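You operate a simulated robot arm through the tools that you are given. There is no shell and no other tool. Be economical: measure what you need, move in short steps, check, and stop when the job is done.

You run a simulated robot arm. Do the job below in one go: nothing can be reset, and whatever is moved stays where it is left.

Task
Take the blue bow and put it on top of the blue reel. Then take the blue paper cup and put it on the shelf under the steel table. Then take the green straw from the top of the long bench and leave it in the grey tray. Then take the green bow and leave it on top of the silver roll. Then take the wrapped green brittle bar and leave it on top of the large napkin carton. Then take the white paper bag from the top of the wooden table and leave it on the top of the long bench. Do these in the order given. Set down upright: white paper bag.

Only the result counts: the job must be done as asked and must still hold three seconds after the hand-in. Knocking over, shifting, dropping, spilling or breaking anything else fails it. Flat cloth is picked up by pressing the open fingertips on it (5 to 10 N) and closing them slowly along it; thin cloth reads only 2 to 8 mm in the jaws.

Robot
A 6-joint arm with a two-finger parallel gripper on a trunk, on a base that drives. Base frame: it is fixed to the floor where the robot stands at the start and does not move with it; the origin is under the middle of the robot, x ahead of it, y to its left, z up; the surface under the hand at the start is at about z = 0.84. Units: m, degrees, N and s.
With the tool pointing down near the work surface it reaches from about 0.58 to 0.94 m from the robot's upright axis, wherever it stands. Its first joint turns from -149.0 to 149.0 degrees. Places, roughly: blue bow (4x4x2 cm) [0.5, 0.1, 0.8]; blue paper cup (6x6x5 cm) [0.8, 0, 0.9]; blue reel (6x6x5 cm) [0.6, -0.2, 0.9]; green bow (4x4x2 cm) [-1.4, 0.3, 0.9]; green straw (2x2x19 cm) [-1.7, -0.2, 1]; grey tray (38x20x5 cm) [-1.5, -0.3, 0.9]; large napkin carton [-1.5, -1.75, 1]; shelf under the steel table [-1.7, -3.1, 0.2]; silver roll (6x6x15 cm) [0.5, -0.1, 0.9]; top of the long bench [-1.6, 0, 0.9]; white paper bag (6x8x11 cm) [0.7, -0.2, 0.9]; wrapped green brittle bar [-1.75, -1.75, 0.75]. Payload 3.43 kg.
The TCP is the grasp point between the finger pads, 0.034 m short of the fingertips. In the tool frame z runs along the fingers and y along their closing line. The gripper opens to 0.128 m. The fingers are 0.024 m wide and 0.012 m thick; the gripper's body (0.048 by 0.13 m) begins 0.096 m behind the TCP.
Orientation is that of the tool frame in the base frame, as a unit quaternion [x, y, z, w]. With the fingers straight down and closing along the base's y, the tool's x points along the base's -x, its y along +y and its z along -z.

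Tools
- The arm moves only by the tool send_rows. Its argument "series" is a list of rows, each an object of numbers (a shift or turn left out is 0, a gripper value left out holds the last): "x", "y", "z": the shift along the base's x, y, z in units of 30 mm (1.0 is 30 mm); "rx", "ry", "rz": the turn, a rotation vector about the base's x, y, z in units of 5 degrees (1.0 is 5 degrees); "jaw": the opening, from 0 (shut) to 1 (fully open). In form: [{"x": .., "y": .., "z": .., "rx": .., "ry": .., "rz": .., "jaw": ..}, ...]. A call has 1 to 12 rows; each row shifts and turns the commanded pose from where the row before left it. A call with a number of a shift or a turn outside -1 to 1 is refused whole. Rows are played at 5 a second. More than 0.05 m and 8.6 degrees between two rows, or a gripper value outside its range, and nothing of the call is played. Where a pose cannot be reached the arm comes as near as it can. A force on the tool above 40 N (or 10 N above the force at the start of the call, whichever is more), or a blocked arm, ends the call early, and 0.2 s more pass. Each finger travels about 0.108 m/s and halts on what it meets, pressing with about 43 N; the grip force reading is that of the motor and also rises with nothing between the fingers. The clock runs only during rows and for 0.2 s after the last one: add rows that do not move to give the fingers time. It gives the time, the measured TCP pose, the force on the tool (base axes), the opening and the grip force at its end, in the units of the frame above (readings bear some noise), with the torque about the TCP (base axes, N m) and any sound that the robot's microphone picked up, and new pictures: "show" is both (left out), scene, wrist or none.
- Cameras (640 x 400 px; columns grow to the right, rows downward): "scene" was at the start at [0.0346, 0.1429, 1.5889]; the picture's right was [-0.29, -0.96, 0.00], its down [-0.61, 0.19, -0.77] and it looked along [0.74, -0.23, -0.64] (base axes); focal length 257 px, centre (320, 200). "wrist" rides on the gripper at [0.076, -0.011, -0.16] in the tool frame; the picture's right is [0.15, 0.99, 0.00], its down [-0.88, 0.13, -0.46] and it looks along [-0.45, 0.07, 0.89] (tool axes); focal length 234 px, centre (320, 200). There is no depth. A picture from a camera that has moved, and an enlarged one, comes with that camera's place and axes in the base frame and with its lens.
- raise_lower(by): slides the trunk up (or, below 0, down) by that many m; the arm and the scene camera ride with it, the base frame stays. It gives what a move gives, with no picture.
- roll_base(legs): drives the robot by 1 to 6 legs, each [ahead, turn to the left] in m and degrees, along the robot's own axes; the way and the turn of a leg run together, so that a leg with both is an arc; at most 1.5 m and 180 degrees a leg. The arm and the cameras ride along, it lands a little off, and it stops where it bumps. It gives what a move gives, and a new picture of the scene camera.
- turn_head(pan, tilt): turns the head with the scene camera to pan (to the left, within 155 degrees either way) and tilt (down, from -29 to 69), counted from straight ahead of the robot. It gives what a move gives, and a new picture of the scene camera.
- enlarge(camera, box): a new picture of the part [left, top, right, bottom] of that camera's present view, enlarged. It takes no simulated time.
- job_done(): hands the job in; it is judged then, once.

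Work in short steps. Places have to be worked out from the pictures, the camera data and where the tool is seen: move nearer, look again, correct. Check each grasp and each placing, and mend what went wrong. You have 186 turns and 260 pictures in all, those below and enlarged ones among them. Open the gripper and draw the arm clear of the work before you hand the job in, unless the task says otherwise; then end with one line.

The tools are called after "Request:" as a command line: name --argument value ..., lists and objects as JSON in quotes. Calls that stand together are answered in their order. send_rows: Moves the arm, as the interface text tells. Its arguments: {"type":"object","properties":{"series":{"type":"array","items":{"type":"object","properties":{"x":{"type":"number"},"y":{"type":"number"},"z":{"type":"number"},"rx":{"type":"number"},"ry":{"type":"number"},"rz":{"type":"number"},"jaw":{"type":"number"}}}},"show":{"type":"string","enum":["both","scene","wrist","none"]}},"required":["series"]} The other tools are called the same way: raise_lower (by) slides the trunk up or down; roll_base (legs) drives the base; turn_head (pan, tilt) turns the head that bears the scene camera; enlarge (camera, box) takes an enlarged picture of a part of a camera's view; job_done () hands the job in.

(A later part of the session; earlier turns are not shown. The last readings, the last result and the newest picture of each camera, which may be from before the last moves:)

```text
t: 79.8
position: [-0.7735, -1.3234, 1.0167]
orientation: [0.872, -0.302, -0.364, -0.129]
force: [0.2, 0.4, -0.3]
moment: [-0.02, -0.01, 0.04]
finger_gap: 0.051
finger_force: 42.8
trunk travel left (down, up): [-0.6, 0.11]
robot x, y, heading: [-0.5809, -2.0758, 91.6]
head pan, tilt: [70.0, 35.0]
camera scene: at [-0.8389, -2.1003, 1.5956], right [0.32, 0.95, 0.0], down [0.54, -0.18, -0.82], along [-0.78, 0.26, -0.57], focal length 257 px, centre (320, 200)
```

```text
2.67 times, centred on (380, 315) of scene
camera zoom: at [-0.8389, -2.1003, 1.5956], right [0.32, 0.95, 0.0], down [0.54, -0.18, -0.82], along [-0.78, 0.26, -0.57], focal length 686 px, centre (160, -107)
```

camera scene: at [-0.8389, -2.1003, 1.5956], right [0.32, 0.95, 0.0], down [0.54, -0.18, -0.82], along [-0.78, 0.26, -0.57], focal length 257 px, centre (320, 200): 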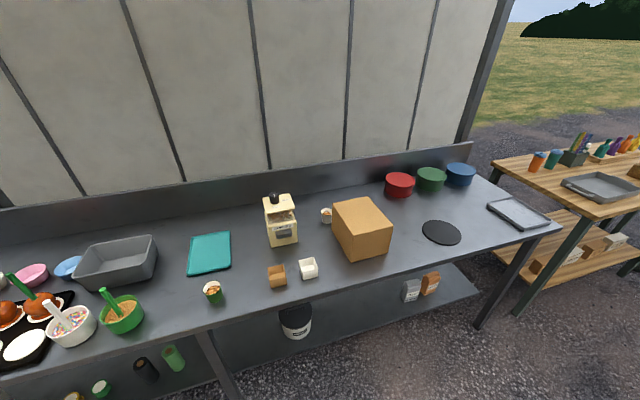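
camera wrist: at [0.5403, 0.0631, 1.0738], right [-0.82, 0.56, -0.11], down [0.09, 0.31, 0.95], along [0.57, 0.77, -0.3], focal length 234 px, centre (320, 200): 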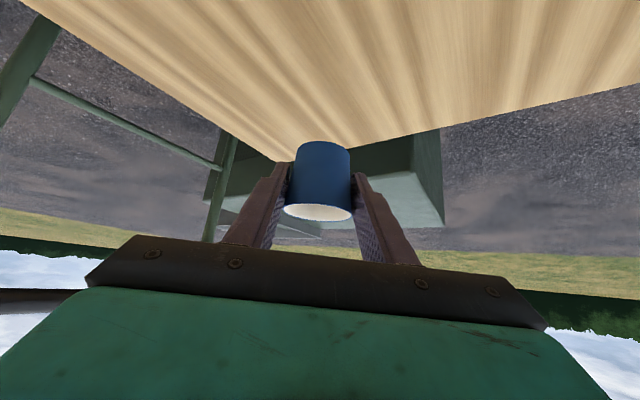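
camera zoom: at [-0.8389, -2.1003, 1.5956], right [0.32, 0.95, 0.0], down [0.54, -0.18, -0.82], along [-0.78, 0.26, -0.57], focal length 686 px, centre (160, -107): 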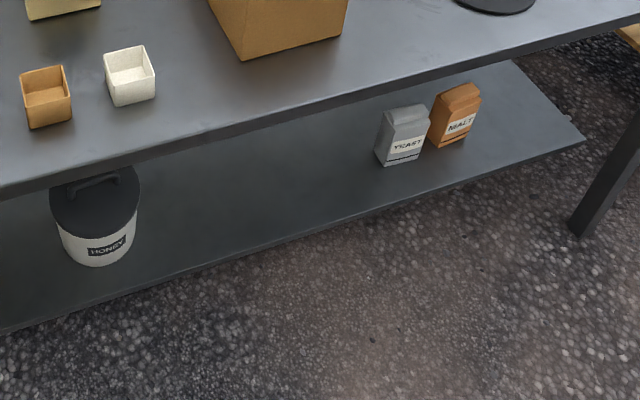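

The shelf's front edge is at x ≈ -1.48 and the tabletop's at x ≈ -1.33; y ≈ -1.62 is free. I turn to heading 130°, which leaves the cup just in front of the table, then lower the trunk.

Request:
roll_base --legs '[[0, 38.5]]'

Request:
raise_lower --by -0.59

Request:
turn_head --pan 40 --tilt 30

```text
t: 82.7
position: [-1.199, -1.6039, 1.0154]
orientation: [0.922, 0.002, -0.387, -0.002]
force: [0.8, -0.2, -0.7]
moment: [0.0, -0.01, 0.0]
finger_gap: 0.0511
finger_force: 42.8
trunk travel left (down, up): [-0.6, 0.11]
robot x, y, heading: [-0.5942, -2.0854, 129.5]
head pan, tilt: [70.0, 35.0]
camera scene: at [-0.7843, -2.2619, 1.5958], right [-0.33, 0.94, 0.0], down [0.54, 0.19, -0.82], along [-0.77, -0.27, -0.57], focal length 257 px, centre (320, 200)
```

scene: 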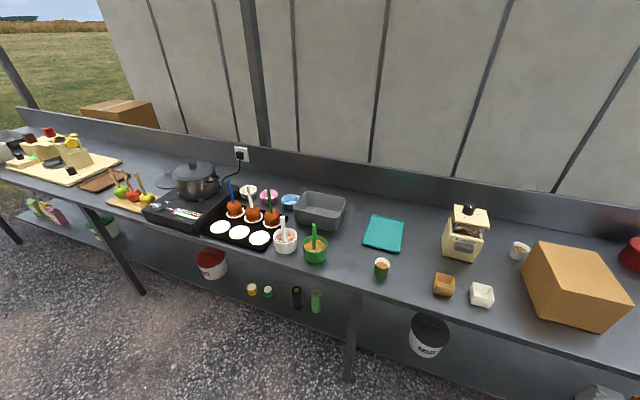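

```text
refused: -0.59 is not a number from -0.4 to 0.4
```

```text
t: 83.6
position: [-1.2008, -1.6044, 1.0158]
orientation: [0.922, 0.002, -0.386, -0.001]
force: [0.8, -0.4, -0.9]
moment: [0.03, 0.02, 0.0]
finger_gap: 0.0508
finger_force: 42.9
trunk travel left (down, up): [-0.6, 0.11]
robot x, y, heading: [-0.5985, -2.0836, 129.3]
head pan, tilt: [40.0, 30.0]
camera scene: at [-0.7912, -2.2157, 1.6034], right [0.18, 0.98, 0.0], down [0.49, -0.09, -0.87], along [-0.85, 0.16, -0.5], focal length 257 px, centre (320, 200)
```

scene: 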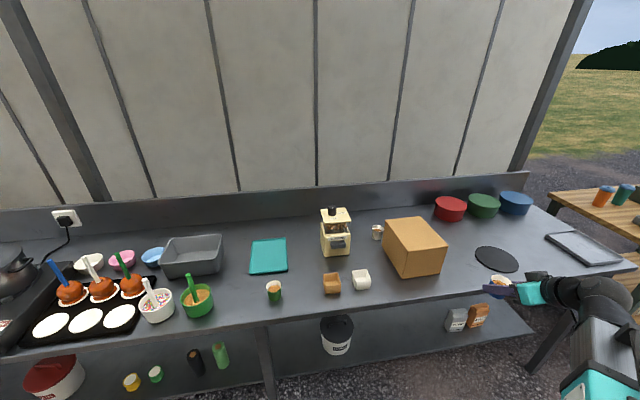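

Cup at (-1.20, -1.60), clear of the table's front. I lower the trunk in two steps.

Request:
raise_lower --by -0.4

Request:
raise_lower --by -0.19

Request:
turn_head --pan 25 --tilt 30

Request:
send_rows --series '[{}]' --show "wrist"

```text
t: 87.4
position: [-1.2027, -1.604, 0.615]
orientation: [0.922, 0.002, -0.387, -0.003]
force: [-0.2, -0.3, 0.2]
moment: [0.05, -0.03, -0.01]
finger_gap: 0.0506
finger_force: 43.1
trunk travel left (down, up): [-0.2, 0.51]
robot x, y, heading: [-0.5972, -2.0883, 129.6]
head pan, tilt: [40.0, 30.0]
```

```text
t: 89.5
position: [-1.2009, -1.6051, 0.4249]
orientation: [0.922, 0.002, -0.386, -0.002]
force: [-0.2, -0.3, -0.3]
moment: [0.0, -0.01, 0.0]
finger_gap: 0.0509
finger_force: 43.4
trunk travel left (down, up): [-0.01, 0.7]
robot x, y, heading: [-0.5966, -2.0871, 129.5]
head pan, tilt: [40.0, 30.0]
```

```text
t: 90.3
position: [-1.2004, -1.6027, 0.4261]
orientation: [0.922, 0.002, -0.386, -0.002]
force: [0.3, 0.9, -1.6]
moment: [0.03, 0.04, 0.0]
finger_gap: 0.0509
finger_force: 43.3
trunk travel left (down, up): [-0.01, 0.7]
robot x, y, heading: [-0.596, -2.0879, 129.6]
head pan, tilt: [25.0, 30.0]
camera scene: at [-0.7839, -2.1932, 1.0135], right [0.43, 0.9, 0.0], down [0.45, -0.21, -0.87], along [-0.78, 0.37, -0.5], focal length 257 px, centre (320, 200)
```

scene: 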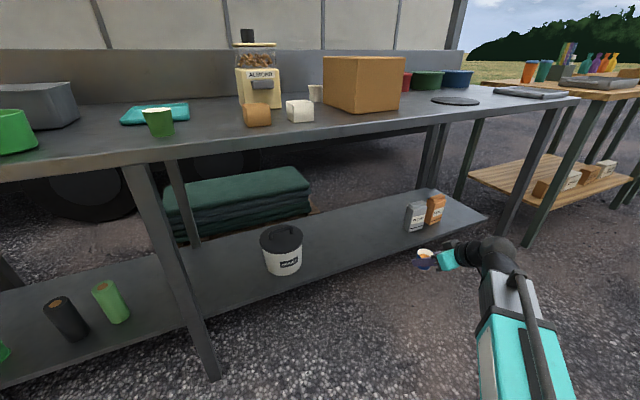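

```text
t: 90.7
position: [-1.2008, -1.604, 0.426]
orientation: [0.922, 0.002, -0.386, -0.002]
force: [-0.2, 0.6, -0.8]
moment: [0.03, 0.01, -0.02]
finger_gap: 0.0508
finger_force: 42.5
trunk travel left (down, up): [-0.01, 0.7]
robot x, y, heading: [-0.5982, -2.0866, 129.7]
head pan, tilt: [25.0, 30.0]
camera wrist: at [-1.0345, -1.5922, 0.4837], right [0.11, -0.99, -0.11], down [-0.29, -0.14, 0.95], along [-0.95, -0.07, -0.3], focal length 234 px, centre (320, 200)
```

wrist: 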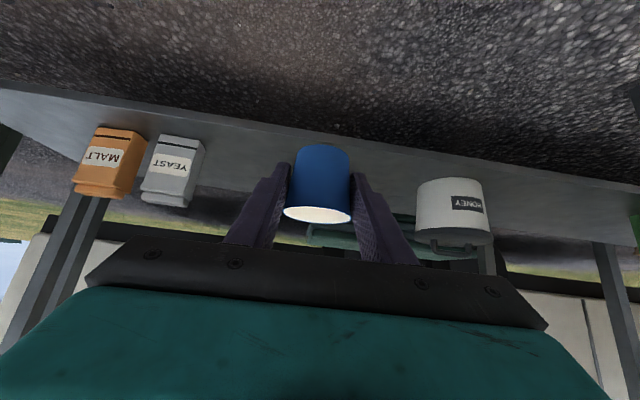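

The cup hovers in front of the shelf with a clear gap between the yeast and honey. I drive 0.15 m ahead for reach, then extend under the table.

Request:
roll_base --legs '[[0.15, 0]]'

Request:
send_rows --series '[{"x": -0.3, "y": -0.2, "z": -0.2}, {"x": -0.6, "y": -0.4, "z": -0.5}, {"x": -0.8, "y": -0.4, "z": -0.6}, {"x": -0.8, "y": -0.4, "z": -0.6}, {"x": -0.8, "y": -0.4, "z": -0.6}, {"x": -0.8, "y": -0.4, "z": -0.6}, {"x": -0.8, "z": -0.4}, {"x": -0.8, "z": -0.3}, {"x": -0.8, "z": -0.2}, {"x": -0.8}, {"x": -0.5}, {}]' --show "both"

```text
t: 92.2
position: [-1.2937, -1.4865, 0.4265]
orientation: [0.922, 0.001, -0.387, -0.002]
force: [0.3, 0.7, -0.9]
moment: [-0.01, 0.04, 0.0]
finger_gap: 0.0506
finger_force: 43.1
trunk travel left (down, up): [-0.01, 0.7]
robot x, y, heading: [-0.6947, -1.9698, 129.5]
head pan, tilt: [25.0, 30.0]
camera scene: at [-0.8797, -2.0766, 1.0134], right [0.43, 0.9, 0.0], down [0.45, -0.22, -0.87], along [-0.78, 0.37, -0.5], focal length 257 px, centre (320, 200)
```

scene: 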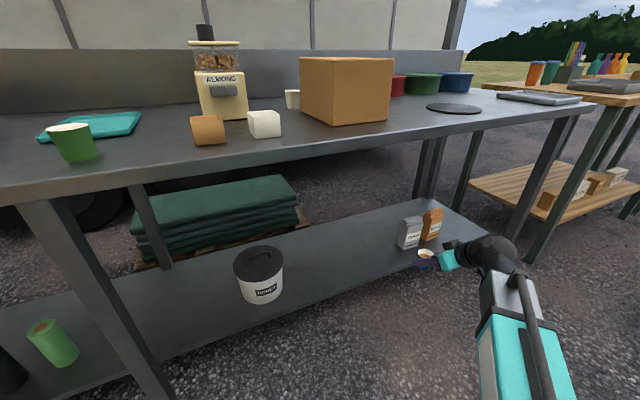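

```text
t: 94.8
position: [-1.5282, -1.5535, 0.3059]
orientation: [0.922, 0.0, -0.386, -0.003]
force: [-0.1, 0.5, -0.9]
moment: [0.01, 0.05, -0.02]
finger_gap: 0.0504
finger_force: 43.4
trunk travel left (down, up): [-0.01, 0.7]
robot x, y, heading: [-0.6923, -1.9736, 129.3]
head pan, tilt: [25.0, 30.0]
camera scene: at [-0.8797, -2.0767, 1.0134], right [0.43, 0.9, 0.0], down [0.45, -0.22, -0.87], along [-0.78, 0.37, -0.5], focal length 257 px, centre (320, 200)
camera wrist: at [-1.3622, -1.5418, 0.3644], right [0.1, -0.99, -0.11], down [-0.29, -0.13, 0.95], along [-0.95, -0.06, -0.3], focal length 234 px, centre (320, 200)
```

scene: 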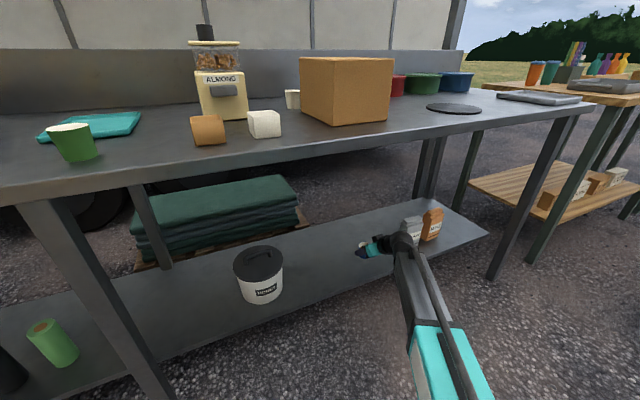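
wrist: 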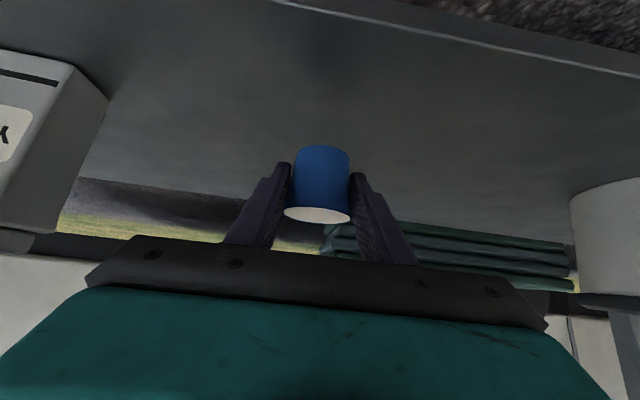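

The cup is over the shelf at (-1.53, -1.55). I go 3.5 cm further in and lower toward the shelf.

Request:
send_rows --series '[{"x": -0.5, "z": -0.3}, {"x": -0.5, "z": -0.5}, {"x": -0.2, "z": -0.6}, {"z": -0.4}, {"z": -0.15}, {}]' --show "wrist"

```text
t: 96.2
position: [-1.5667, -1.552, 0.2543]
orientation: [0.921, 0.0, -0.39, -0.004]
force: [5.2, -4.6, 38.6]
moment: [-0.39, 0.45, 0.11]
finger_gap: 0.0503
finger_force: 43.1
trunk travel left (down, up): [-0.01, 0.7]
robot x, y, heading: [-0.6944, -1.9701, 129.5]
head pan, tilt: [25.0, 30.0]
camera wrist: at [-1.3992, -1.5412, 0.3108], right [0.1, -0.99, -0.11], down [-0.28, -0.14, 0.95], along [-0.95, -0.06, -0.3], focal length 234 px, centre (320, 200)
```

wrist: 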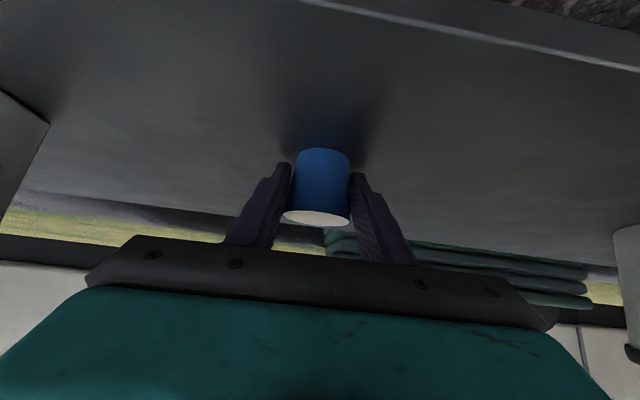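

Contact with the shelf at z 0.254. I relieve slightly, open gently and back straight out.

Request:
send_rows --series '[{"z": 0.07}, {}, {"jaw": 0.43}, {"jaw": 0.5}, {"jaw": 0.65}, {"jaw": 0.9}, {}, {}]' --show "wrist"

```text
t: 97.5
position: [-1.5633, -1.5415, 0.2545]
orientation: [0.92, -0.003, -0.392, -0.011]
force: [8.3, 9.9, 15.5]
moment: [-0.53, 0.01, 0.23]
finger_gap: 0.1086
finger_force: 0.0
trunk travel left (down, up): [-0.01, 0.7]
robot x, y, heading: [-0.694, -1.9689, 129.6]
head pan, tilt: [25.0, 30.0]
stopped in row 6: the force on the tool passed its limit at 57 N (the readings are from after the stop); the commanded pose is now the measured one
camera wrist: at [-1.3964, -1.5343, 0.3113], right [0.09, -0.99, -0.12], down [-0.28, -0.14, 0.95], along [-0.95, -0.05, -0.29], focal length 234 px, centre (320, 200)
```

wrist: 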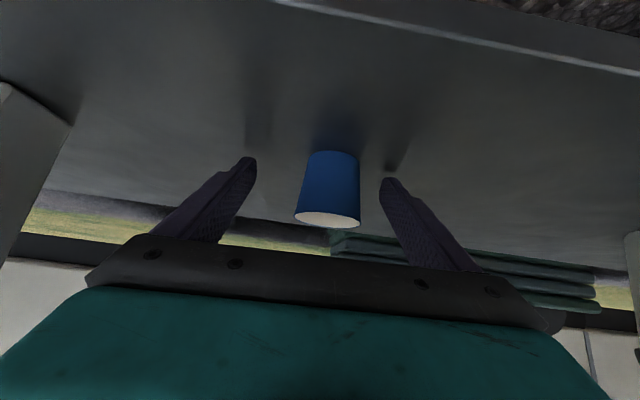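

The cup is released; the fingertips are rubbing on the shelf. I raise a few millimetres to unload and check.

Request:
send_rows --series '[{"z": 0.15}, {"z": 0.15}, {"z": 0.1}, {}]' --show "wrist"

```text
t: 98.5
position: [-1.5638, -1.5444, 0.2643]
orientation: [0.921, -0.002, -0.389, -0.008]
force: [0.7, -0.1, -0.1]
moment: [0.0, 0.02, 0.0]
finger_gap: 0.1154
finger_force: 0.1
trunk travel left (down, up): [-0.01, 0.7]
robot x, y, heading: [-0.695, -1.9735, 129.4]
head pan, tilt: [25.0, 30.0]
camera wrist: at [-1.3971, -1.5356, 0.3212], right [0.09, -0.99, -0.12], down [-0.29, -0.14, 0.95], along [-0.95, -0.05, -0.3], focal length 234 px, centre (320, 200)
```

wrist: 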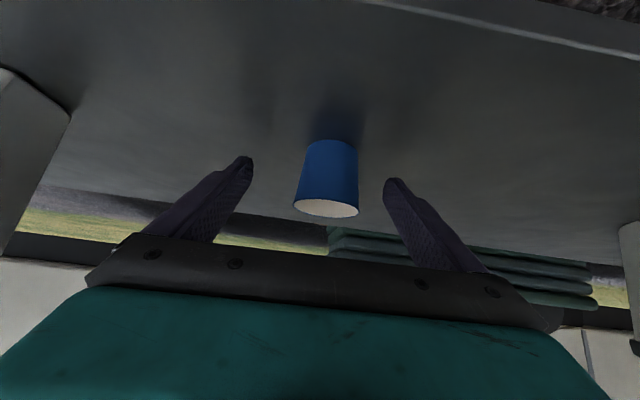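

The force is zero and the cup stands free. I back the hand out along +x.

Request:
send_rows --series '[{"x": 0.3, "z": 0.1}, {"x": 0.6, "z": 0.2}, {"x": 0.9, "z": 0.3}, {"x": 1, "z": 0.4}, {"x": 1, "z": 0.5}, {"x": 1, "z": 0.5}, {"x": 1, "z": 0.5}, {"x": 1, "z": 0.5}, {"x": 1, "z": 0.5}, {"x": 1, "z": 0.5}, {"x": 0.5}, {}]' --show "wrist"

Request:
enlarge --camera "scene" --box '[260, 160, 500, 310]'

```text
t: 101.1
position: [-1.285, -1.5458, 0.3839]
orientation: [0.921, -0.002, -0.389, -0.008]
force: [0.8, 1.0, -0.1]
moment: [-0.03, -0.02, 0.01]
finger_gap: 0.1153
finger_force: 0.1
trunk travel left (down, up): [-0.01, 0.7]
robot x, y, heading: [-0.6943, -1.9681, 129.5]
head pan, tilt: [25.0, 30.0]
camera wrist: at [-1.1182, -1.5363, 0.44], right [0.09, -0.99, -0.12], down [-0.29, -0.14, 0.95], along [-0.95, -0.05, -0.3], focal length 234 px, centre (320, 200)
```

wrist: 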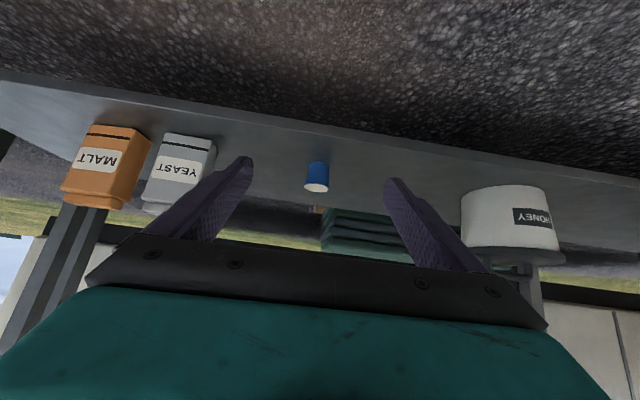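

```text
2.67 times, centred on (380, 235) of scene
camera zoom: at [-0.8797, -2.0766, 1.0135], right [0.43, 0.9, 0.0], down [0.45, -0.22, -0.87], along [-0.78, 0.37, -0.5], focal length 686 px, centre (160, 107)
```

zoom: 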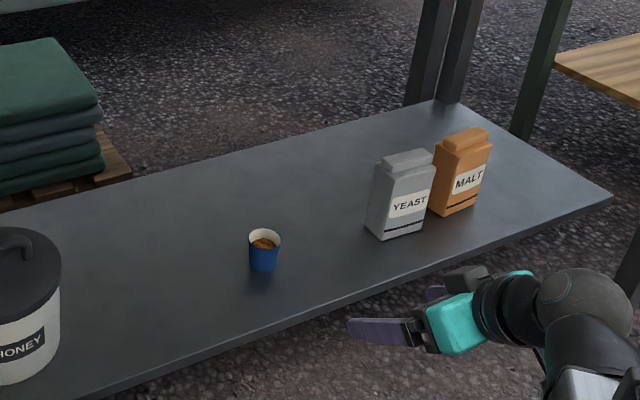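

The cup stands upright on the shelf. I reverse away from the table, raise the trunk and unpitch the hand, then head for the long bench.

Request:
roll_base --legs '[[-0.25, 0]]'

Request:
raise_lower --by 0.4

Request:
raise_lower --by 0.19

Request:
send_rows --series '[{"z": 0.4, "ry": 0.3, "x": 0.2}, {"z": 0.8, "ry": 0.6, "x": 0.3}, {"z": 0.9, "ry": 1, "x": 0.3}, {"z": 0.9, "ry": 1, "x": 0.3}, {"z": 0.9, "ry": 1, "x": 0.3}, {"z": 0.9, "ry": 1}, {"z": 0.9, "ry": 1}, {"z": 0.9, "ry": 1}, {"z": 0.5, "ry": 1}, {"ry": 0.6}, {"ry": 0.5}, {}]' --show "wrist"

```text
t: 103.1
position: [-1.1287, -1.7359, 0.3836]
orientation: [0.921, -0.002, -0.389, -0.008]
force: [0.3, 0.7, 0.1]
moment: [0.0, -0.02, 0.02]
finger_gap: 0.115
finger_force: 0.0
trunk travel left (down, up): [-0.01, 0.7]
robot x, y, heading: [-0.5365, -2.1624, 129.3]
head pan, tilt: [25.0, 30.0]
camera scene: at [-0.7231, -2.2673, 1.0135], right [0.43, 0.9, 0.0], down [0.45, -0.22, -0.87], along [-0.78, 0.37, -0.5], focal length 257 px, centre (320, 200)
```

scene: 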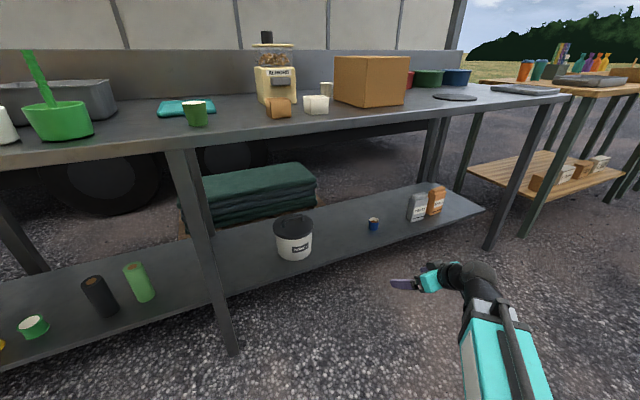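

```text
t: 106.9
position: [-1.1281, -1.7359, 0.7829]
orientation: [0.921, -0.002, -0.389, -0.009]
force: [-0.3, -0.3, 0.4]
moment: [-0.01, -0.02, -0.01]
finger_gap: 0.1153
finger_force: 0.1
trunk travel left (down, up): [-0.41, 0.3]
robot x, y, heading: [-0.5367, -2.165, 129.3]
head pan, tilt: [25.0, 30.0]
```

```text
t: 109.0
position: [-1.1301, -1.7363, 0.9738]
orientation: [0.921, -0.002, -0.389, -0.009]
force: [-0.6, -0.2, 0.5]
moment: [-0.02, -0.01, 0.0]
finger_gap: 0.1153
finger_force: 0.1
trunk travel left (down, up): [-0.6, 0.11]
robot x, y, heading: [-0.5366, -2.1605, 129.7]
head pan, tilt: [25.0, 30.0]
```

```text
t: 111.6
position: [-1.1192, -1.697, 1.1915]
orientation: [-0.701, 0.005, 0.713, 0.008]
force: [-0.2, 0.2, 0.0]
moment: [0.01, 0.0, 0.04]
finger_gap: 0.1152
finger_force: 0.0
out of reach, approached as far as the arm can: row 3, 4, 5, 6, 7, 9, 11
trunk travel left (down, up): [-0.6, 0.11]
robot x, y, heading: [-0.5373, -2.1617, 129.3]
head pan, tilt: [25.0, 30.0]
camera wrist: at [-0.9602, -1.6876, 1.1141], right [-0.02, -0.99, -0.15], down [0.47, -0.14, 0.87], along [-0.88, -0.05, 0.46], focal length 234 px, centre (320, 200)
```

wrist: 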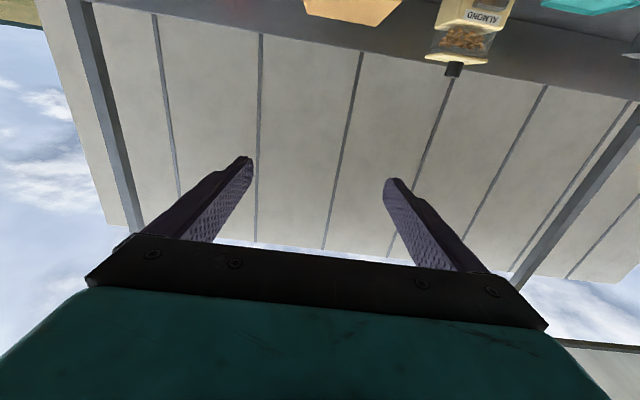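

I turned the wrong way: the hand is now horizontal. I reverse the rotation about y by 90°.

Request:
send_rows --series '[{"ry": -0.3}, {"ry": -0.7}, {"ry": -1}, {"ry": -1}, {"ry": -1}, {"ry": -1}, {"ry": -1}, {"ry": -1}, {"ry": -1}, {"ry": -1}, {"ry": -1}, {"ry": -1}]' --show "none"

Request:
send_rows --series '[{"ry": -1}, {"ry": -1}, {"ry": -1}, {"ry": -1}, {"ry": -1}, {"ry": -1}, {}]' --show "wrist"

```text
t: 114.2
position: [-1.1195, -1.6967, 1.1926]
orientation: [0.952, -0.002, -0.306, -0.01]
force: [0.2, -0.4, -0.2]
moment: [0.0, -0.01, -0.04]
finger_gap: 0.1152
finger_force: 0.0
trunk travel left (down, up): [-0.6, 0.11]
robot x, y, heading: [-0.5351, -2.164, 129.5]
head pan, tilt: [25.0, 30.0]
```

```text
t: 115.8
position: [-1.1193, -1.696, 1.1922]
orientation: [0.999, 0.001, -0.049, -0.008]
force: [-0.3, -0.2, 0.1]
moment: [0.03, -0.01, 0.0]
finger_gap: 0.1153
finger_force: 0.0
trunk travel left (down, up): [-0.6, 0.11]
robot x, y, heading: [-0.54, -2.1611, 129.5]
head pan, tilt: [25.0, 30.0]
camera wrist: at [-1.0279, -1.6867, 1.3439], right [0.15, -0.99, -0.03], down [-0.83, -0.14, 0.54], along [-0.54, -0.05, -0.84], focal length 234 px, centre (320, 200)
```

wrist: 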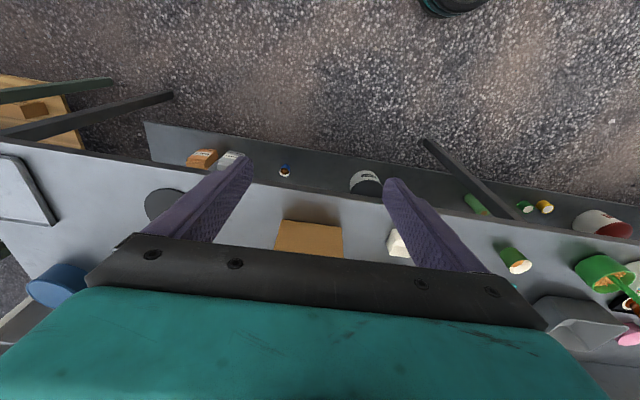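

I finish levelling the hand and raise the trunk for clearance, then drive to the long bench: turn right to +y, ahead about 1.96 m, turn left to face it.

Request:
send_rows --series '[{"ry": -0.6}, {"ry": -0.5}, {}]' --show "none"

Request:
raise_lower --by 0.1

Request:
roll_base --legs '[[0, -39.5], [1.2, 0], [0.76, 0]]'

```text
t: 116.6
position: [-1.119, -1.6966, 1.1932]
orientation: [1.0, 0.001, -0.003, -0.009]
force: [-0.1, -0.9, 0.3]
moment: [-0.01, 0.0, 0.02]
finger_gap: 0.115
finger_force: 0.1
trunk travel left (down, up): [-0.6, 0.11]
robot x, y, heading: [-0.5386, -2.1607, 129.6]
head pan, tilt: [25.0, 30.0]
```

```text
t: 117.9
position: [-1.1183, -1.6964, 1.2925]
orientation: [1.0, 0.002, -0.003, -0.009]
force: [0.4, 0.7, -0.1]
moment: [-0.02, -0.01, -0.01]
finger_gap: 0.1152
finger_force: 0.0
trunk travel left (down, up): [-0.7, 0.01]
robot x, y, heading: [-0.5372, -2.1581, 129.5]
head pan, tilt: [25.0, 30.0]
```

```text
t: 131.6
position: [-0.6579, 0.5338, 1.2924]
orientation: [0.939, -0.343, 0.001, -0.009]
force: [0.4, 0.1, -0.2]
moment: [-0.01, 0.0, 0.02]
finger_gap: 0.1152
finger_force: 0.0
trunk travel left (down, up): [-0.7, 0.01]
robot x, y, heading: [-0.514, -0.1956, 89.1]
head pan, tilt: [25.0, 30.0]
camera scene: at [-0.7256, -0.1587, 1.7034], right [0.91, 0.41, 0.0], down [0.21, -0.46, -0.87], along [-0.36, 0.79, -0.5], focal length 257 px, centre (320, 200)
```

scene: 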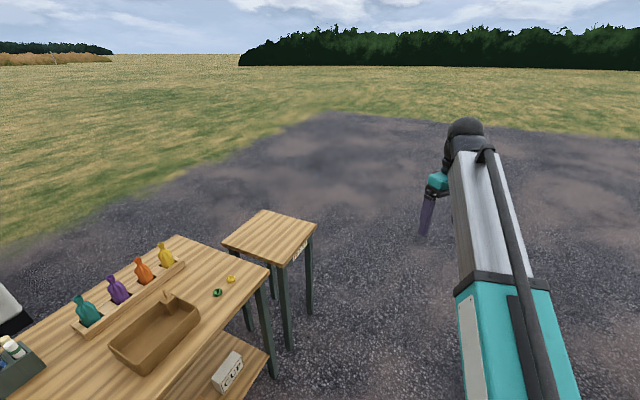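

Now I turn left to face the bench and drive 0.27 m ahead, with the hand at z 1.29 above everything.

Request:
roll_base --legs '[[0, 91], [0.27, 0]]'

Request:
turn_head --pan 0 --tilt 40

Request:
send_rows --series '[{}]' --show "wrist"

```text
t: 139.0
position: [-1.5143, -0.352, 1.2922]
orientation: [0.903, 0.43, -0.006, -0.007]
force: [-0.4, 0.7, 0.7]
moment: [-0.08, -0.05, 0.0]
finger_gap: 0.1153
finger_force: 0.1
trunk travel left (down, up): [-0.7, 0.01]
robot x, y, heading: [-0.7904, -0.2198, 179.9]
head pan, tilt: [25.0, 30.0]
camera scene: at [-0.8268, -0.4291, 1.7035], right [-0.42, 0.91, 0.0], down [0.46, 0.21, -0.87], along [-0.79, -0.36, -0.5], focal length 257 px, centre (320, 200)
```

scene: 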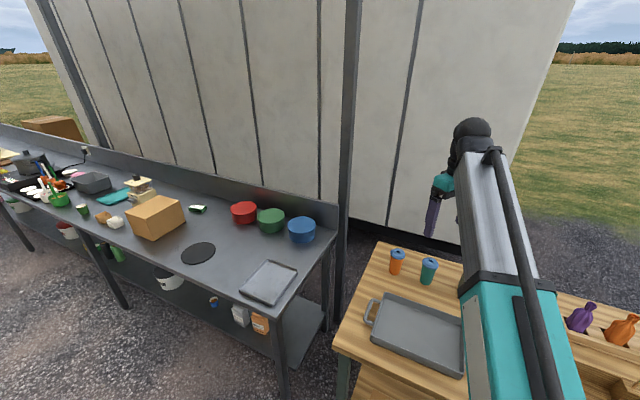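

```text
t: 139.9
position: [-1.5143, -0.3529, 1.2928]
orientation: [0.903, 0.429, -0.006, -0.007]
force: [-0.3, -0.4, -0.3]
moment: [-0.02, -0.03, -0.01]
finger_gap: 0.1152
finger_force: 0.0
trunk travel left (down, up): [-0.7, 0.01]
robot x, y, heading: [-0.7883, -0.2159, 179.6]
head pan, tilt: [0.0, 40.0]
camera scene: at [-0.8288, -0.3907, 1.6882], right [0.01, 1.0, 0.0], down [0.64, 0.0, -0.77], along [-0.77, 0.0, -0.64], focal length 257 px, centre (320, 200)
```

scene: 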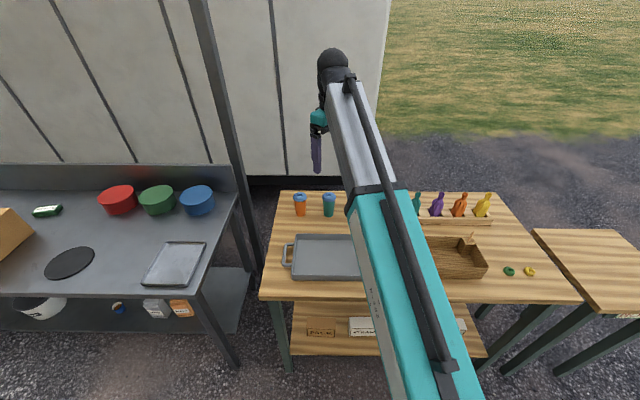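

```text
t: 140.3
position: [-1.5149, -0.353, 1.2938]
orientation: [0.903, 0.43, -0.006, -0.006]
force: [0.2, 0.4, 0.4]
moment: [0.04, 0.04, 0.01]
finger_gap: 0.1151
finger_force: 0.0
trunk travel left (down, up): [-0.7, 0.01]
robot x, y, heading: [-0.7864, -0.219, 179.4]
head pan, tilt: [0.0, 40.0]
camera wrist: at [-1.4732, -0.2878, 1.4521], right [0.86, -0.51, -0.02], down [-0.45, -0.77, 0.46], along [-0.25, -0.39, -0.89], focal length 234 px, centre (320, 200)
```

wrist: 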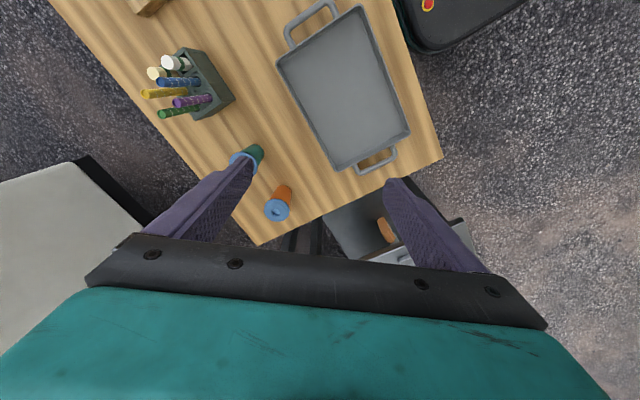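

The straw rack is visible at upper left. I enlarge it.

Request:
enlarge --camera "wrist" --box '[110, 30, 270, 130]'

```text
4.00 times, centred on (190, 80) of wrist
camera zoom: at [-1.4732, -0.2878, 1.4521], right [0.86, -0.51, -0.02], down [-0.45, -0.77, 0.46], along [-0.25, -0.39, -0.89], focal length 937 px, centre (840, 680)
```

zoom: 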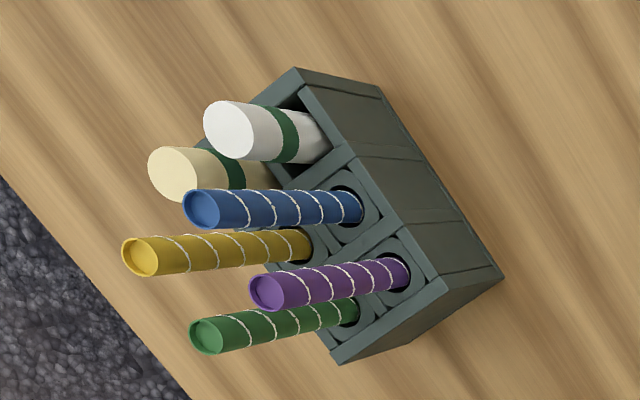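

The green straw stands at about (-1.706, -0.206), with the purple one in +x and yellow in +y, so a diagonal closing line (near the present yaw) clears both. I move 5 cm closer and position above it.

Request:
roll_base --legs '[[0.05, 0]]'

Request:
send_rows --series '[{"x": -0.2, "y": 0.2, "rz": -0.3, "jaw": 0.5}, {"x": -0.5, "y": 0.5, "rz": -0.4}, {"x": -0.7, "y": 0.7, "rz": -0.4}, {"x": -0.8, "y": 0.8}, {"x": -0.8, "y": 0.8}, {"x": -0.8, "y": 0.8}, {"x": -0.5, "y": 0.6}, {"x": -0.3, "y": 0.4}, {"z": -0.3}, {"z": -0.5}, {"z": -0.3}, {}]' --show "wrist"

```text
t: 141.2
position: [-1.5657, -0.3528, 1.2919]
orientation: [0.903, 0.43, -0.006, -0.007]
force: [-0.3, 0.2, 0.4]
moment: [0.04, -0.07, 0.01]
finger_gap: 0.1148
finger_force: 0.0
trunk travel left (down, up): [-0.7, 0.01]
robot x, y, heading: [-0.8372, -0.2179, 179.6]
head pan, tilt: [0.0, 40.0]
camera scene: at [-0.8814, -0.3906, 1.688], right [0.01, 1.0, 0.0], down [0.64, 0.0, -0.77], along [-0.77, 0.01, -0.64], focal length 257 px, centre (320, 200)
```

scene: 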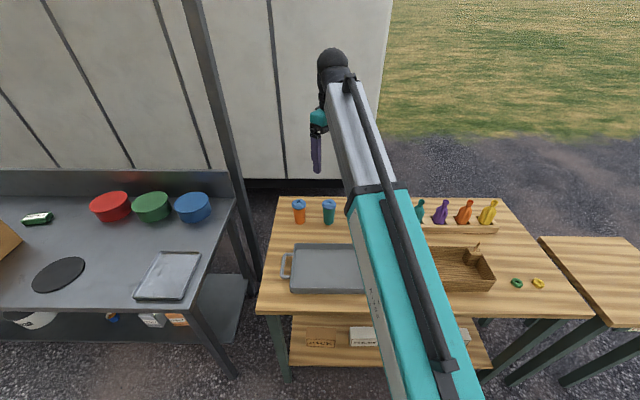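

```text
t: 143.8
position: [-1.7039, -0.2099, 1.2596]
orientation: [0.922, 0.386, -0.006, -0.007]
force: [0.0, -0.2, -0.7]
moment: [0.01, -0.01, -0.04]
finger_gap: 0.064
finger_force: 0.1
trunk travel left (down, up): [-0.7, 0.01]
robot x, y, heading: [-0.8328, -0.2181, 179.4]
head pan, tilt: [0.0, 40.0]
camera wrist: at [-1.6564, -0.1488, 1.4178], right [0.81, -0.59, -0.02], down [-0.52, -0.72, 0.46], along [-0.28, -0.36, -0.89], focal length 234 px, centre (320, 200)
```

wrist: 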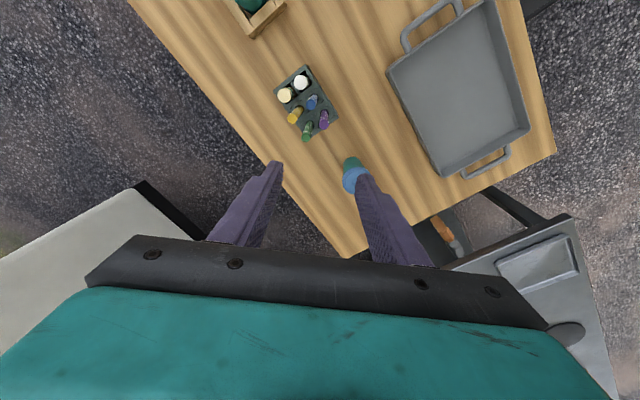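

Request:
enlarge --camera "wrist" --box '[240, 50, 400, 150]'

```text
4.00 times, centred on (320, 100) of wrist
camera zoom: at [-1.6564, -0.1488, 1.4178], right [0.81, -0.59, -0.02], down [-0.52, -0.72, 0.46], along [-0.28, -0.36, -0.89], focal length 937 px, centre (320, 600)
```

zoom: 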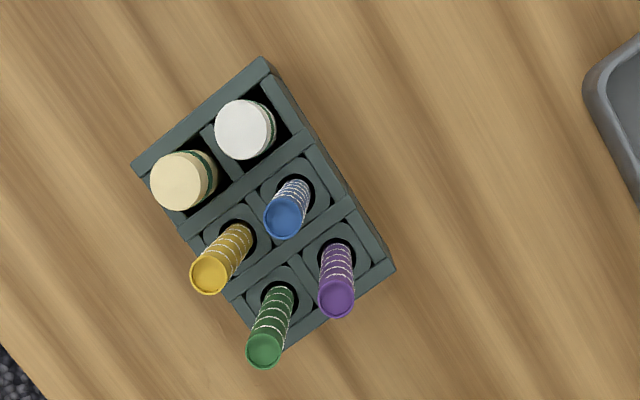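

The nearer view puts the green straw at about (-1.718, -0.191). I shift there, descend to just above the tops and look again.

Request:
send_rows --series '[{"x": -0.23, "y": 0.3, "jaw": 0.36}, {"x": -0.23, "y": 0.3, "z": -0.3}, {"z": -0.8}, {"z": -0.9}, {"z": -0.7}, {"z": -0.3}, {}]' --show "wrist"

Request:
enlarge --camera "wrist" --box '[240, 100, 400, 200]'

```text
t: 145.4
position: [-1.7165, -0.191, 1.1693]
orientation: [0.922, 0.386, -0.007, -0.008]
force: [0.0, 0.3, 0.0]
moment: [0.02, -0.04, -0.01]
finger_gap: 0.0461
finger_force: 0.0
trunk travel left (down, up): [-0.7, 0.01]
robot x, y, heading: [-0.836, -0.2163, 179.7]
head pan, tilt: [0.0, 40.0]
camera wrist: at [-1.6694, -0.1305, 1.3279], right [0.81, -0.59, -0.02], down [-0.52, -0.72, 0.46], along [-0.28, -0.36, -0.89], focal length 234 px, centre (320, 200)
```

wrist: 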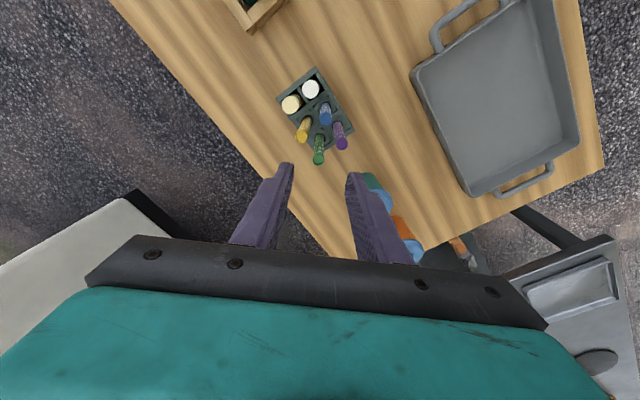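

```text
4.00 times, centred on (320, 150) of wrist
camera zoom: at [-1.6694, -0.1305, 1.3279], right [0.81, -0.59, -0.02], down [-0.52, -0.72, 0.46], along [-0.28, -0.36, -0.89], focal length 937 px, centre (320, 400)
```

zoom: 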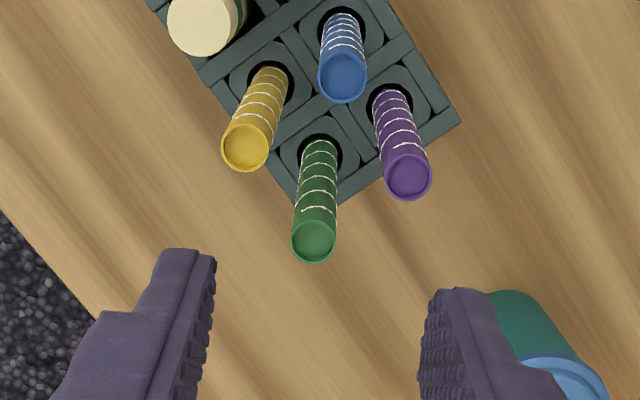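

Aligned within 3 mm with about 3 mm clearance to the neighbours. I descend slowly around the green straw to z ≈ 1.065.

Request:
send_rows --series '[{"x": -0.05, "y": 0.08, "z": -0.3}, {"z": -0.5}, {"z": -0.5}, {"z": -0.5}, {"z": -0.5}, {"z": -0.5}, {"z": -0.4}, {"z": -0.25}, {}]' --show "wrist"

Request:
enlarge --camera "wrist" --box '[240, 110, 400, 210]'

```text
t: 147.0
position: [-1.7199, -0.1887, 1.0882]
orientation: [0.922, 0.386, -0.01, -0.008]
force: [-0.6, 0.5, 29.7]
moment: [-0.26, -0.7, 0.01]
finger_gap: 0.0456
finger_force: 0.0
trunk travel left (down, up): [-0.7, 0.01]
robot x, y, heading: [-0.8352, -0.2183, 179.6]
head pan, tilt: [0.0, 40.0]
stopped in row 7: the force on the tool passed its limit at 48 N (the readings are from after the stop); the commanded pose is now the measured one
camera wrist: at [-1.6711, -0.1275, 1.2477], right [0.81, -0.59, -0.03], down [-0.51, -0.72, 0.46], along [-0.29, -0.36, -0.89], focal length 234 px, centre (320, 200)
```

wrist: 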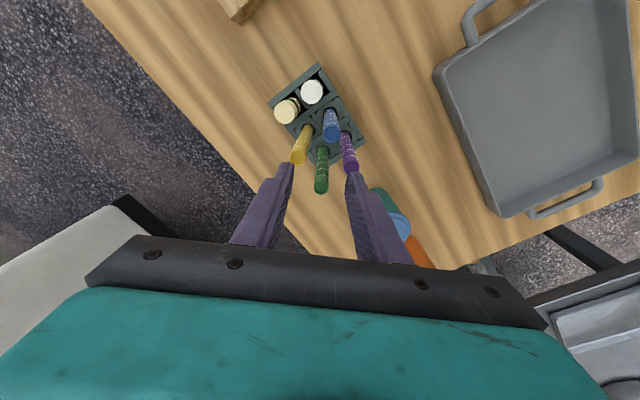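

```text
4.00 times, centred on (320, 160) of wrist
camera zoom: at [-1.6711, -0.1275, 1.2477], right [0.81, -0.59, -0.03], down [-0.51, -0.72, 0.46], along [-0.29, -0.36, -0.89], focal length 937 px, centre (320, 360)
```

zoom: 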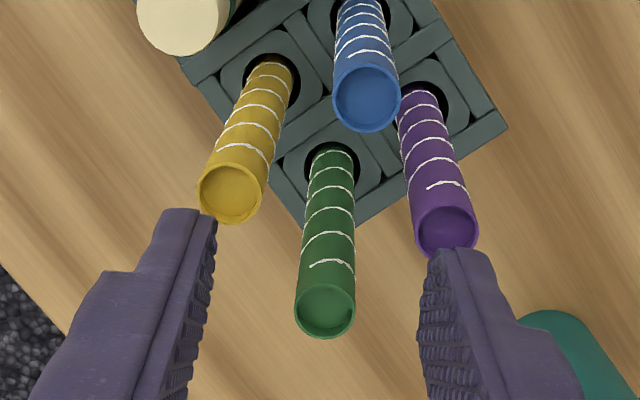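

The straw tops are lower than assumed (z ≈ 1.054), which puts the green straw at (-1.726, -0.1965); a finger edge touched the purple top. I rise, correct tilt and position, and recheck.

Request:
send_rows --series '[{"z": 0.3}, {"z": 0.5}, {"x": -0.1, "y": -0.13, "ry": -0.28, "rx": -0.08}, {"x": -0.1, "y": -0.13}, {}]' --show "wrist"

Request:
enlarge --camera "wrist" --box '[240, 110, 400, 210]'

```text
t: 148.2
position: [-1.7265, -0.1963, 1.1089]
orientation: [0.922, 0.386, 0.001, -0.001]
force: [-0.2, 1.0, 1.0]
moment: [0.01, -0.02, -0.01]
finger_gap: 0.0464
finger_force: 0.1
trunk travel left (down, up): [-0.7, 0.01]
robot x, y, heading: [-0.8365, -0.2213, 179.7]
head pan, tilt: [0.0, 40.0]
camera wrist: at [-1.6812, -0.1346, 1.2679], right [0.81, -0.59, 0.0], down [-0.53, -0.72, 0.45], along [-0.27, -0.37, -0.89], focal length 234 px, centre (320, 200)
```

wrist: 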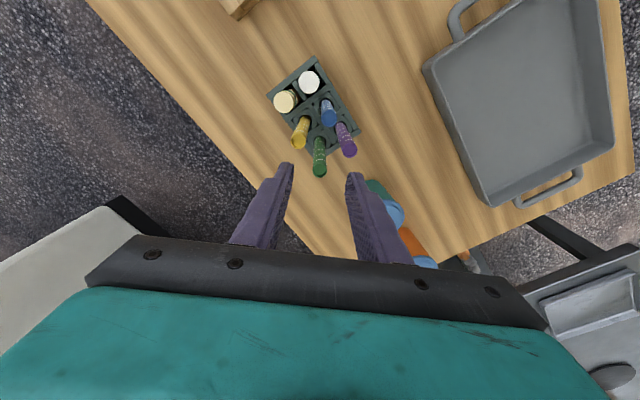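

```text
4.00 times, centred on (320, 160) of wrist
camera zoom: at [-1.6812, -0.1346, 1.2679], right [0.81, -0.59, 0.0], down [-0.53, -0.72, 0.45], along [-0.27, -0.37, -0.89], focal length 937 px, centre (320, 360)
```

zoom: 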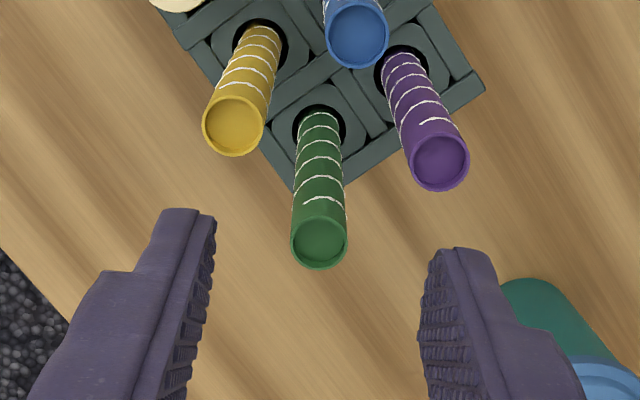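

Now the straw's top and base both project to (-1.726, -0.197), right under the tool. I descend to z ≈ 1.03.

Request:
send_rows --series '[{"z": -0.3}, {"z": -0.4}, {"z": -0.4}, {"z": -0.4}, {"z": -0.4}, {"z": -0.4}, {"z": -0.3}, {}]' --show "wrist"

Request:
enlarge --camera "wrist" --box '[240, 110, 400, 210]'

```text
t: 150.0
position: [-1.7239, -0.1955, 1.0287]
orientation: [0.923, 0.386, 0.0, -0.001]
force: [-0.6, -0.2, -0.3]
moment: [-0.04, 0.04, 0.0]
finger_gap: 0.0461
finger_force: 0.1
trunk travel left (down, up): [-0.7, 0.01]
robot x, y, heading: [-0.8344, -0.2157, 179.6]
head pan, tilt: [0.0, 40.0]
camera wrist: at [-1.6803, -0.1335, 1.1897], right [0.81, -0.59, 0.0], down [-0.53, -0.72, 0.45], along [-0.27, -0.37, -0.89], focal length 234 px, centre (320, 200)
```

wrist: 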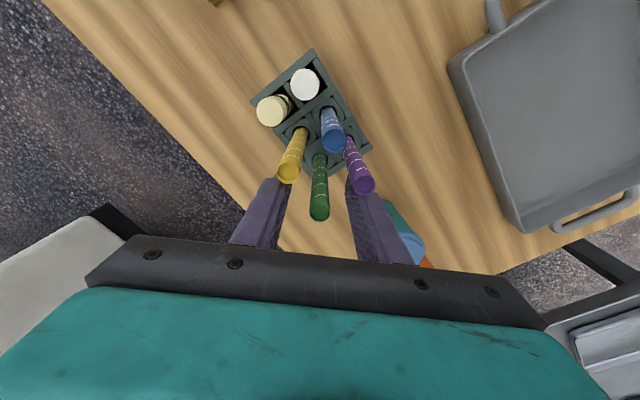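

```text
4.00 times, centred on (320, 160) of wrist
camera zoom: at [-1.6803, -0.1335, 1.1897], right [0.81, -0.59, 0.0], down [-0.53, -0.72, 0.45], along [-0.27, -0.37, -0.89], focal length 937 px, centre (320, 360)
```

zoom: 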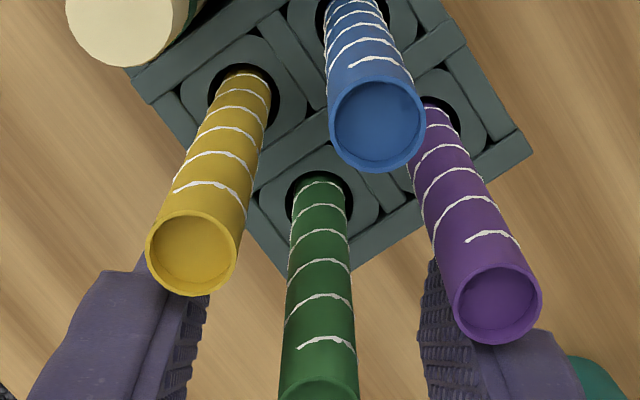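

The fingers are down between the straws without contact. I close on the green one.

Request:
send_rows --series '[{"jaw": 0.28}, {"jaw": 0.2}, {"jaw": 0.14}, {"jaw": 0.1}, {"jaw": 0.07}, {}, {}]' --show "wrist"

```text
t: 151.6
position: [-1.7242, -0.195, 1.0301]
orientation: [0.923, 0.385, 0.001, 0.0]
force: [0.6, -0.2, -0.4]
moment: [0.0, 0.0, 0.0]
finger_gap: 0.0111
finger_force: 42.9
trunk travel left (down, up): [-0.7, 0.01]
robot x, y, heading: [-0.837, -0.2212, 179.6]
head pan, tilt: [0.0, 40.0]
camera wrist: at [-1.6804, -0.1335, 1.1897], right [0.81, -0.59, 0.0], down [-0.53, -0.72, 0.45], along [-0.27, -0.37, -0.89], focal length 234 px, centre (320, 200)
```

wrist: 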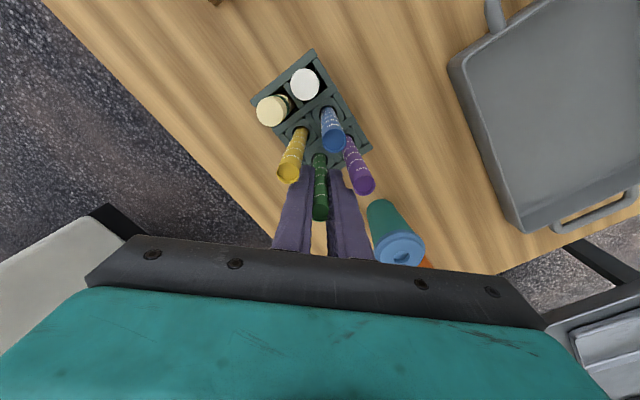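

Gripped at 11 mm. I pull it straight up 0.22 m.

Request:
send_rows --series '[{"z": 0.3}, {"z": 0.5}, {"z": 0.7}, {"z": 0.8}, {"z": 0.8}, {"z": 0.8}, {"z": 0.8}, {"z": 0.8}, {"z": 0.8}, {"z": 0.7}, {"z": 0.4}, {}]' --show "both"

```text
t: 154.2
position: [-1.7255, -0.1949, 1.2524]
orientation: [0.922, 0.386, 0.002, -0.001]
force: [-0.7, 0.2, -0.3]
moment: [0.03, -0.01, 0.01]
finger_gap: 0.011
finger_force: 43.9
trunk travel left (down, up): [-0.7, 0.01]
robot x, y, heading: [-0.8379, -0.2198, 179.2]
head pan, tilt: [0.0, 40.0]
camera scene: at [-0.8798, -0.3905, 1.6881], right [0.01, 1.0, 0.0], down [0.64, 0.0, -0.77], along [-0.77, 0.01, -0.64], focal length 257 px, centre (320, 200)
camera wrist: at [-1.6809, -0.1328, 1.412], right [0.81, -0.59, 0.0], down [-0.53, -0.72, 0.45], along [-0.27, -0.37, -0.89], focal length 234 px, centre (320, 200)
```

scene: 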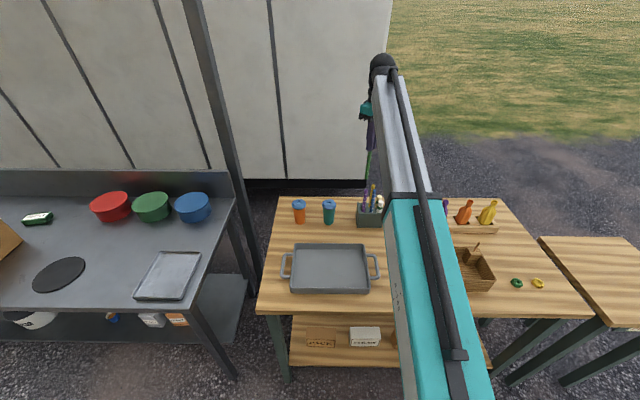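
wrist: 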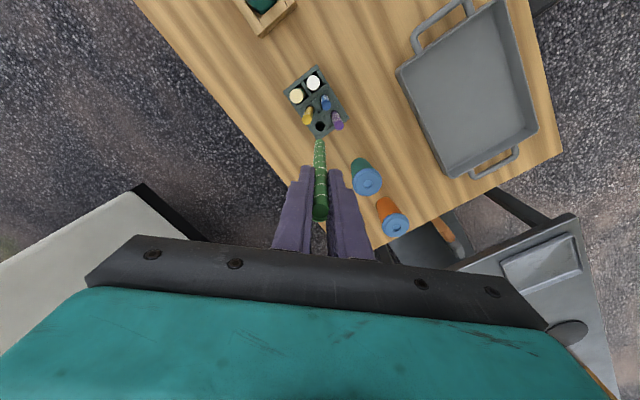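

The straw is out of the rack. I carry it over the tray (centre about (-1.44, -0.355)) while turning the yaw 40° so that it can be laid along the tray.

Request:
send_rows --series '[{"y": -0.5}, {"y": -0.9, "x": 0.2, "rz": 0.4}, {"y": -0.9, "x": 0.6, "rz": 0.8}, {"y": -0.7, "x": 0.9, "rz": 0.8}, {"y": -0.3, "x": 1, "rz": 0.8}, {"x": 1, "rz": 0.8}, {"x": 1, "rz": 0.8}, {"x": 1, "rz": 0.8}, {"x": 1, "rz": 0.8}, {"x": 1, "rz": 0.8}, {"x": 0.9, "rz": 0.8}, {"x": 0.6, "rz": 0.4}]' --show "none"

Request:
send_rows --series '[{"x": 0.3}, {}]' --show "wrist"

```text
t: 156.8
position: [-1.4502, -0.2971, 1.2503]
orientation: [0.734, 0.679, -0.002, -0.003]
force: [-0.2, 0.1, -0.1]
moment: [-0.01, -0.01, 0.0]
finger_gap: 0.0108
finger_force: 42.5
trunk travel left (down, up): [-0.7, 0.01]
robot x, y, heading: [-0.8345, -0.2186, 179.4]
head pan, tilt: [0.0, 40.0]
```

```text
t: 157.4
position: [-1.4438, -0.296, 1.2469]
orientation: [0.735, 0.678, -0.001, -0.004]
force: [0.5, -0.5, 0.2]
moment: [-0.01, 0.0, 0.02]
finger_gap: 0.011
finger_force: 42.6
out of reach, approached as far as the arm can: row 1
trunk travel left (down, up): [-0.7, 0.01]
robot x, y, heading: [-0.835, -0.2164, 179.5]
head pan, tilt: [0.0, 40.0]
camera wrist: at [-1.4486, -0.2193, 1.4069], right [1.0, 0.07, -0.01], down [0.06, -0.89, 0.45], along [0.02, -0.45, -0.89], focal length 234 px, centre (320, 200)
```

wrist: 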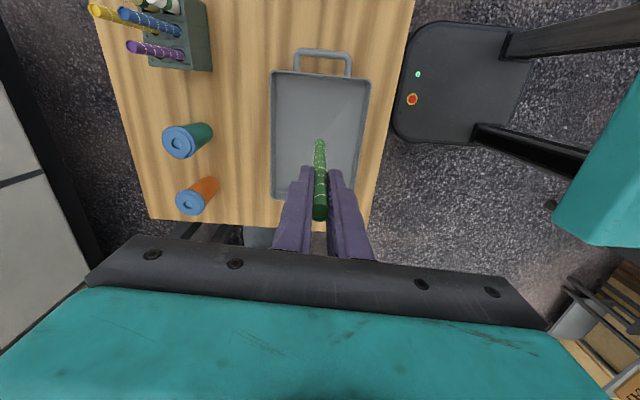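

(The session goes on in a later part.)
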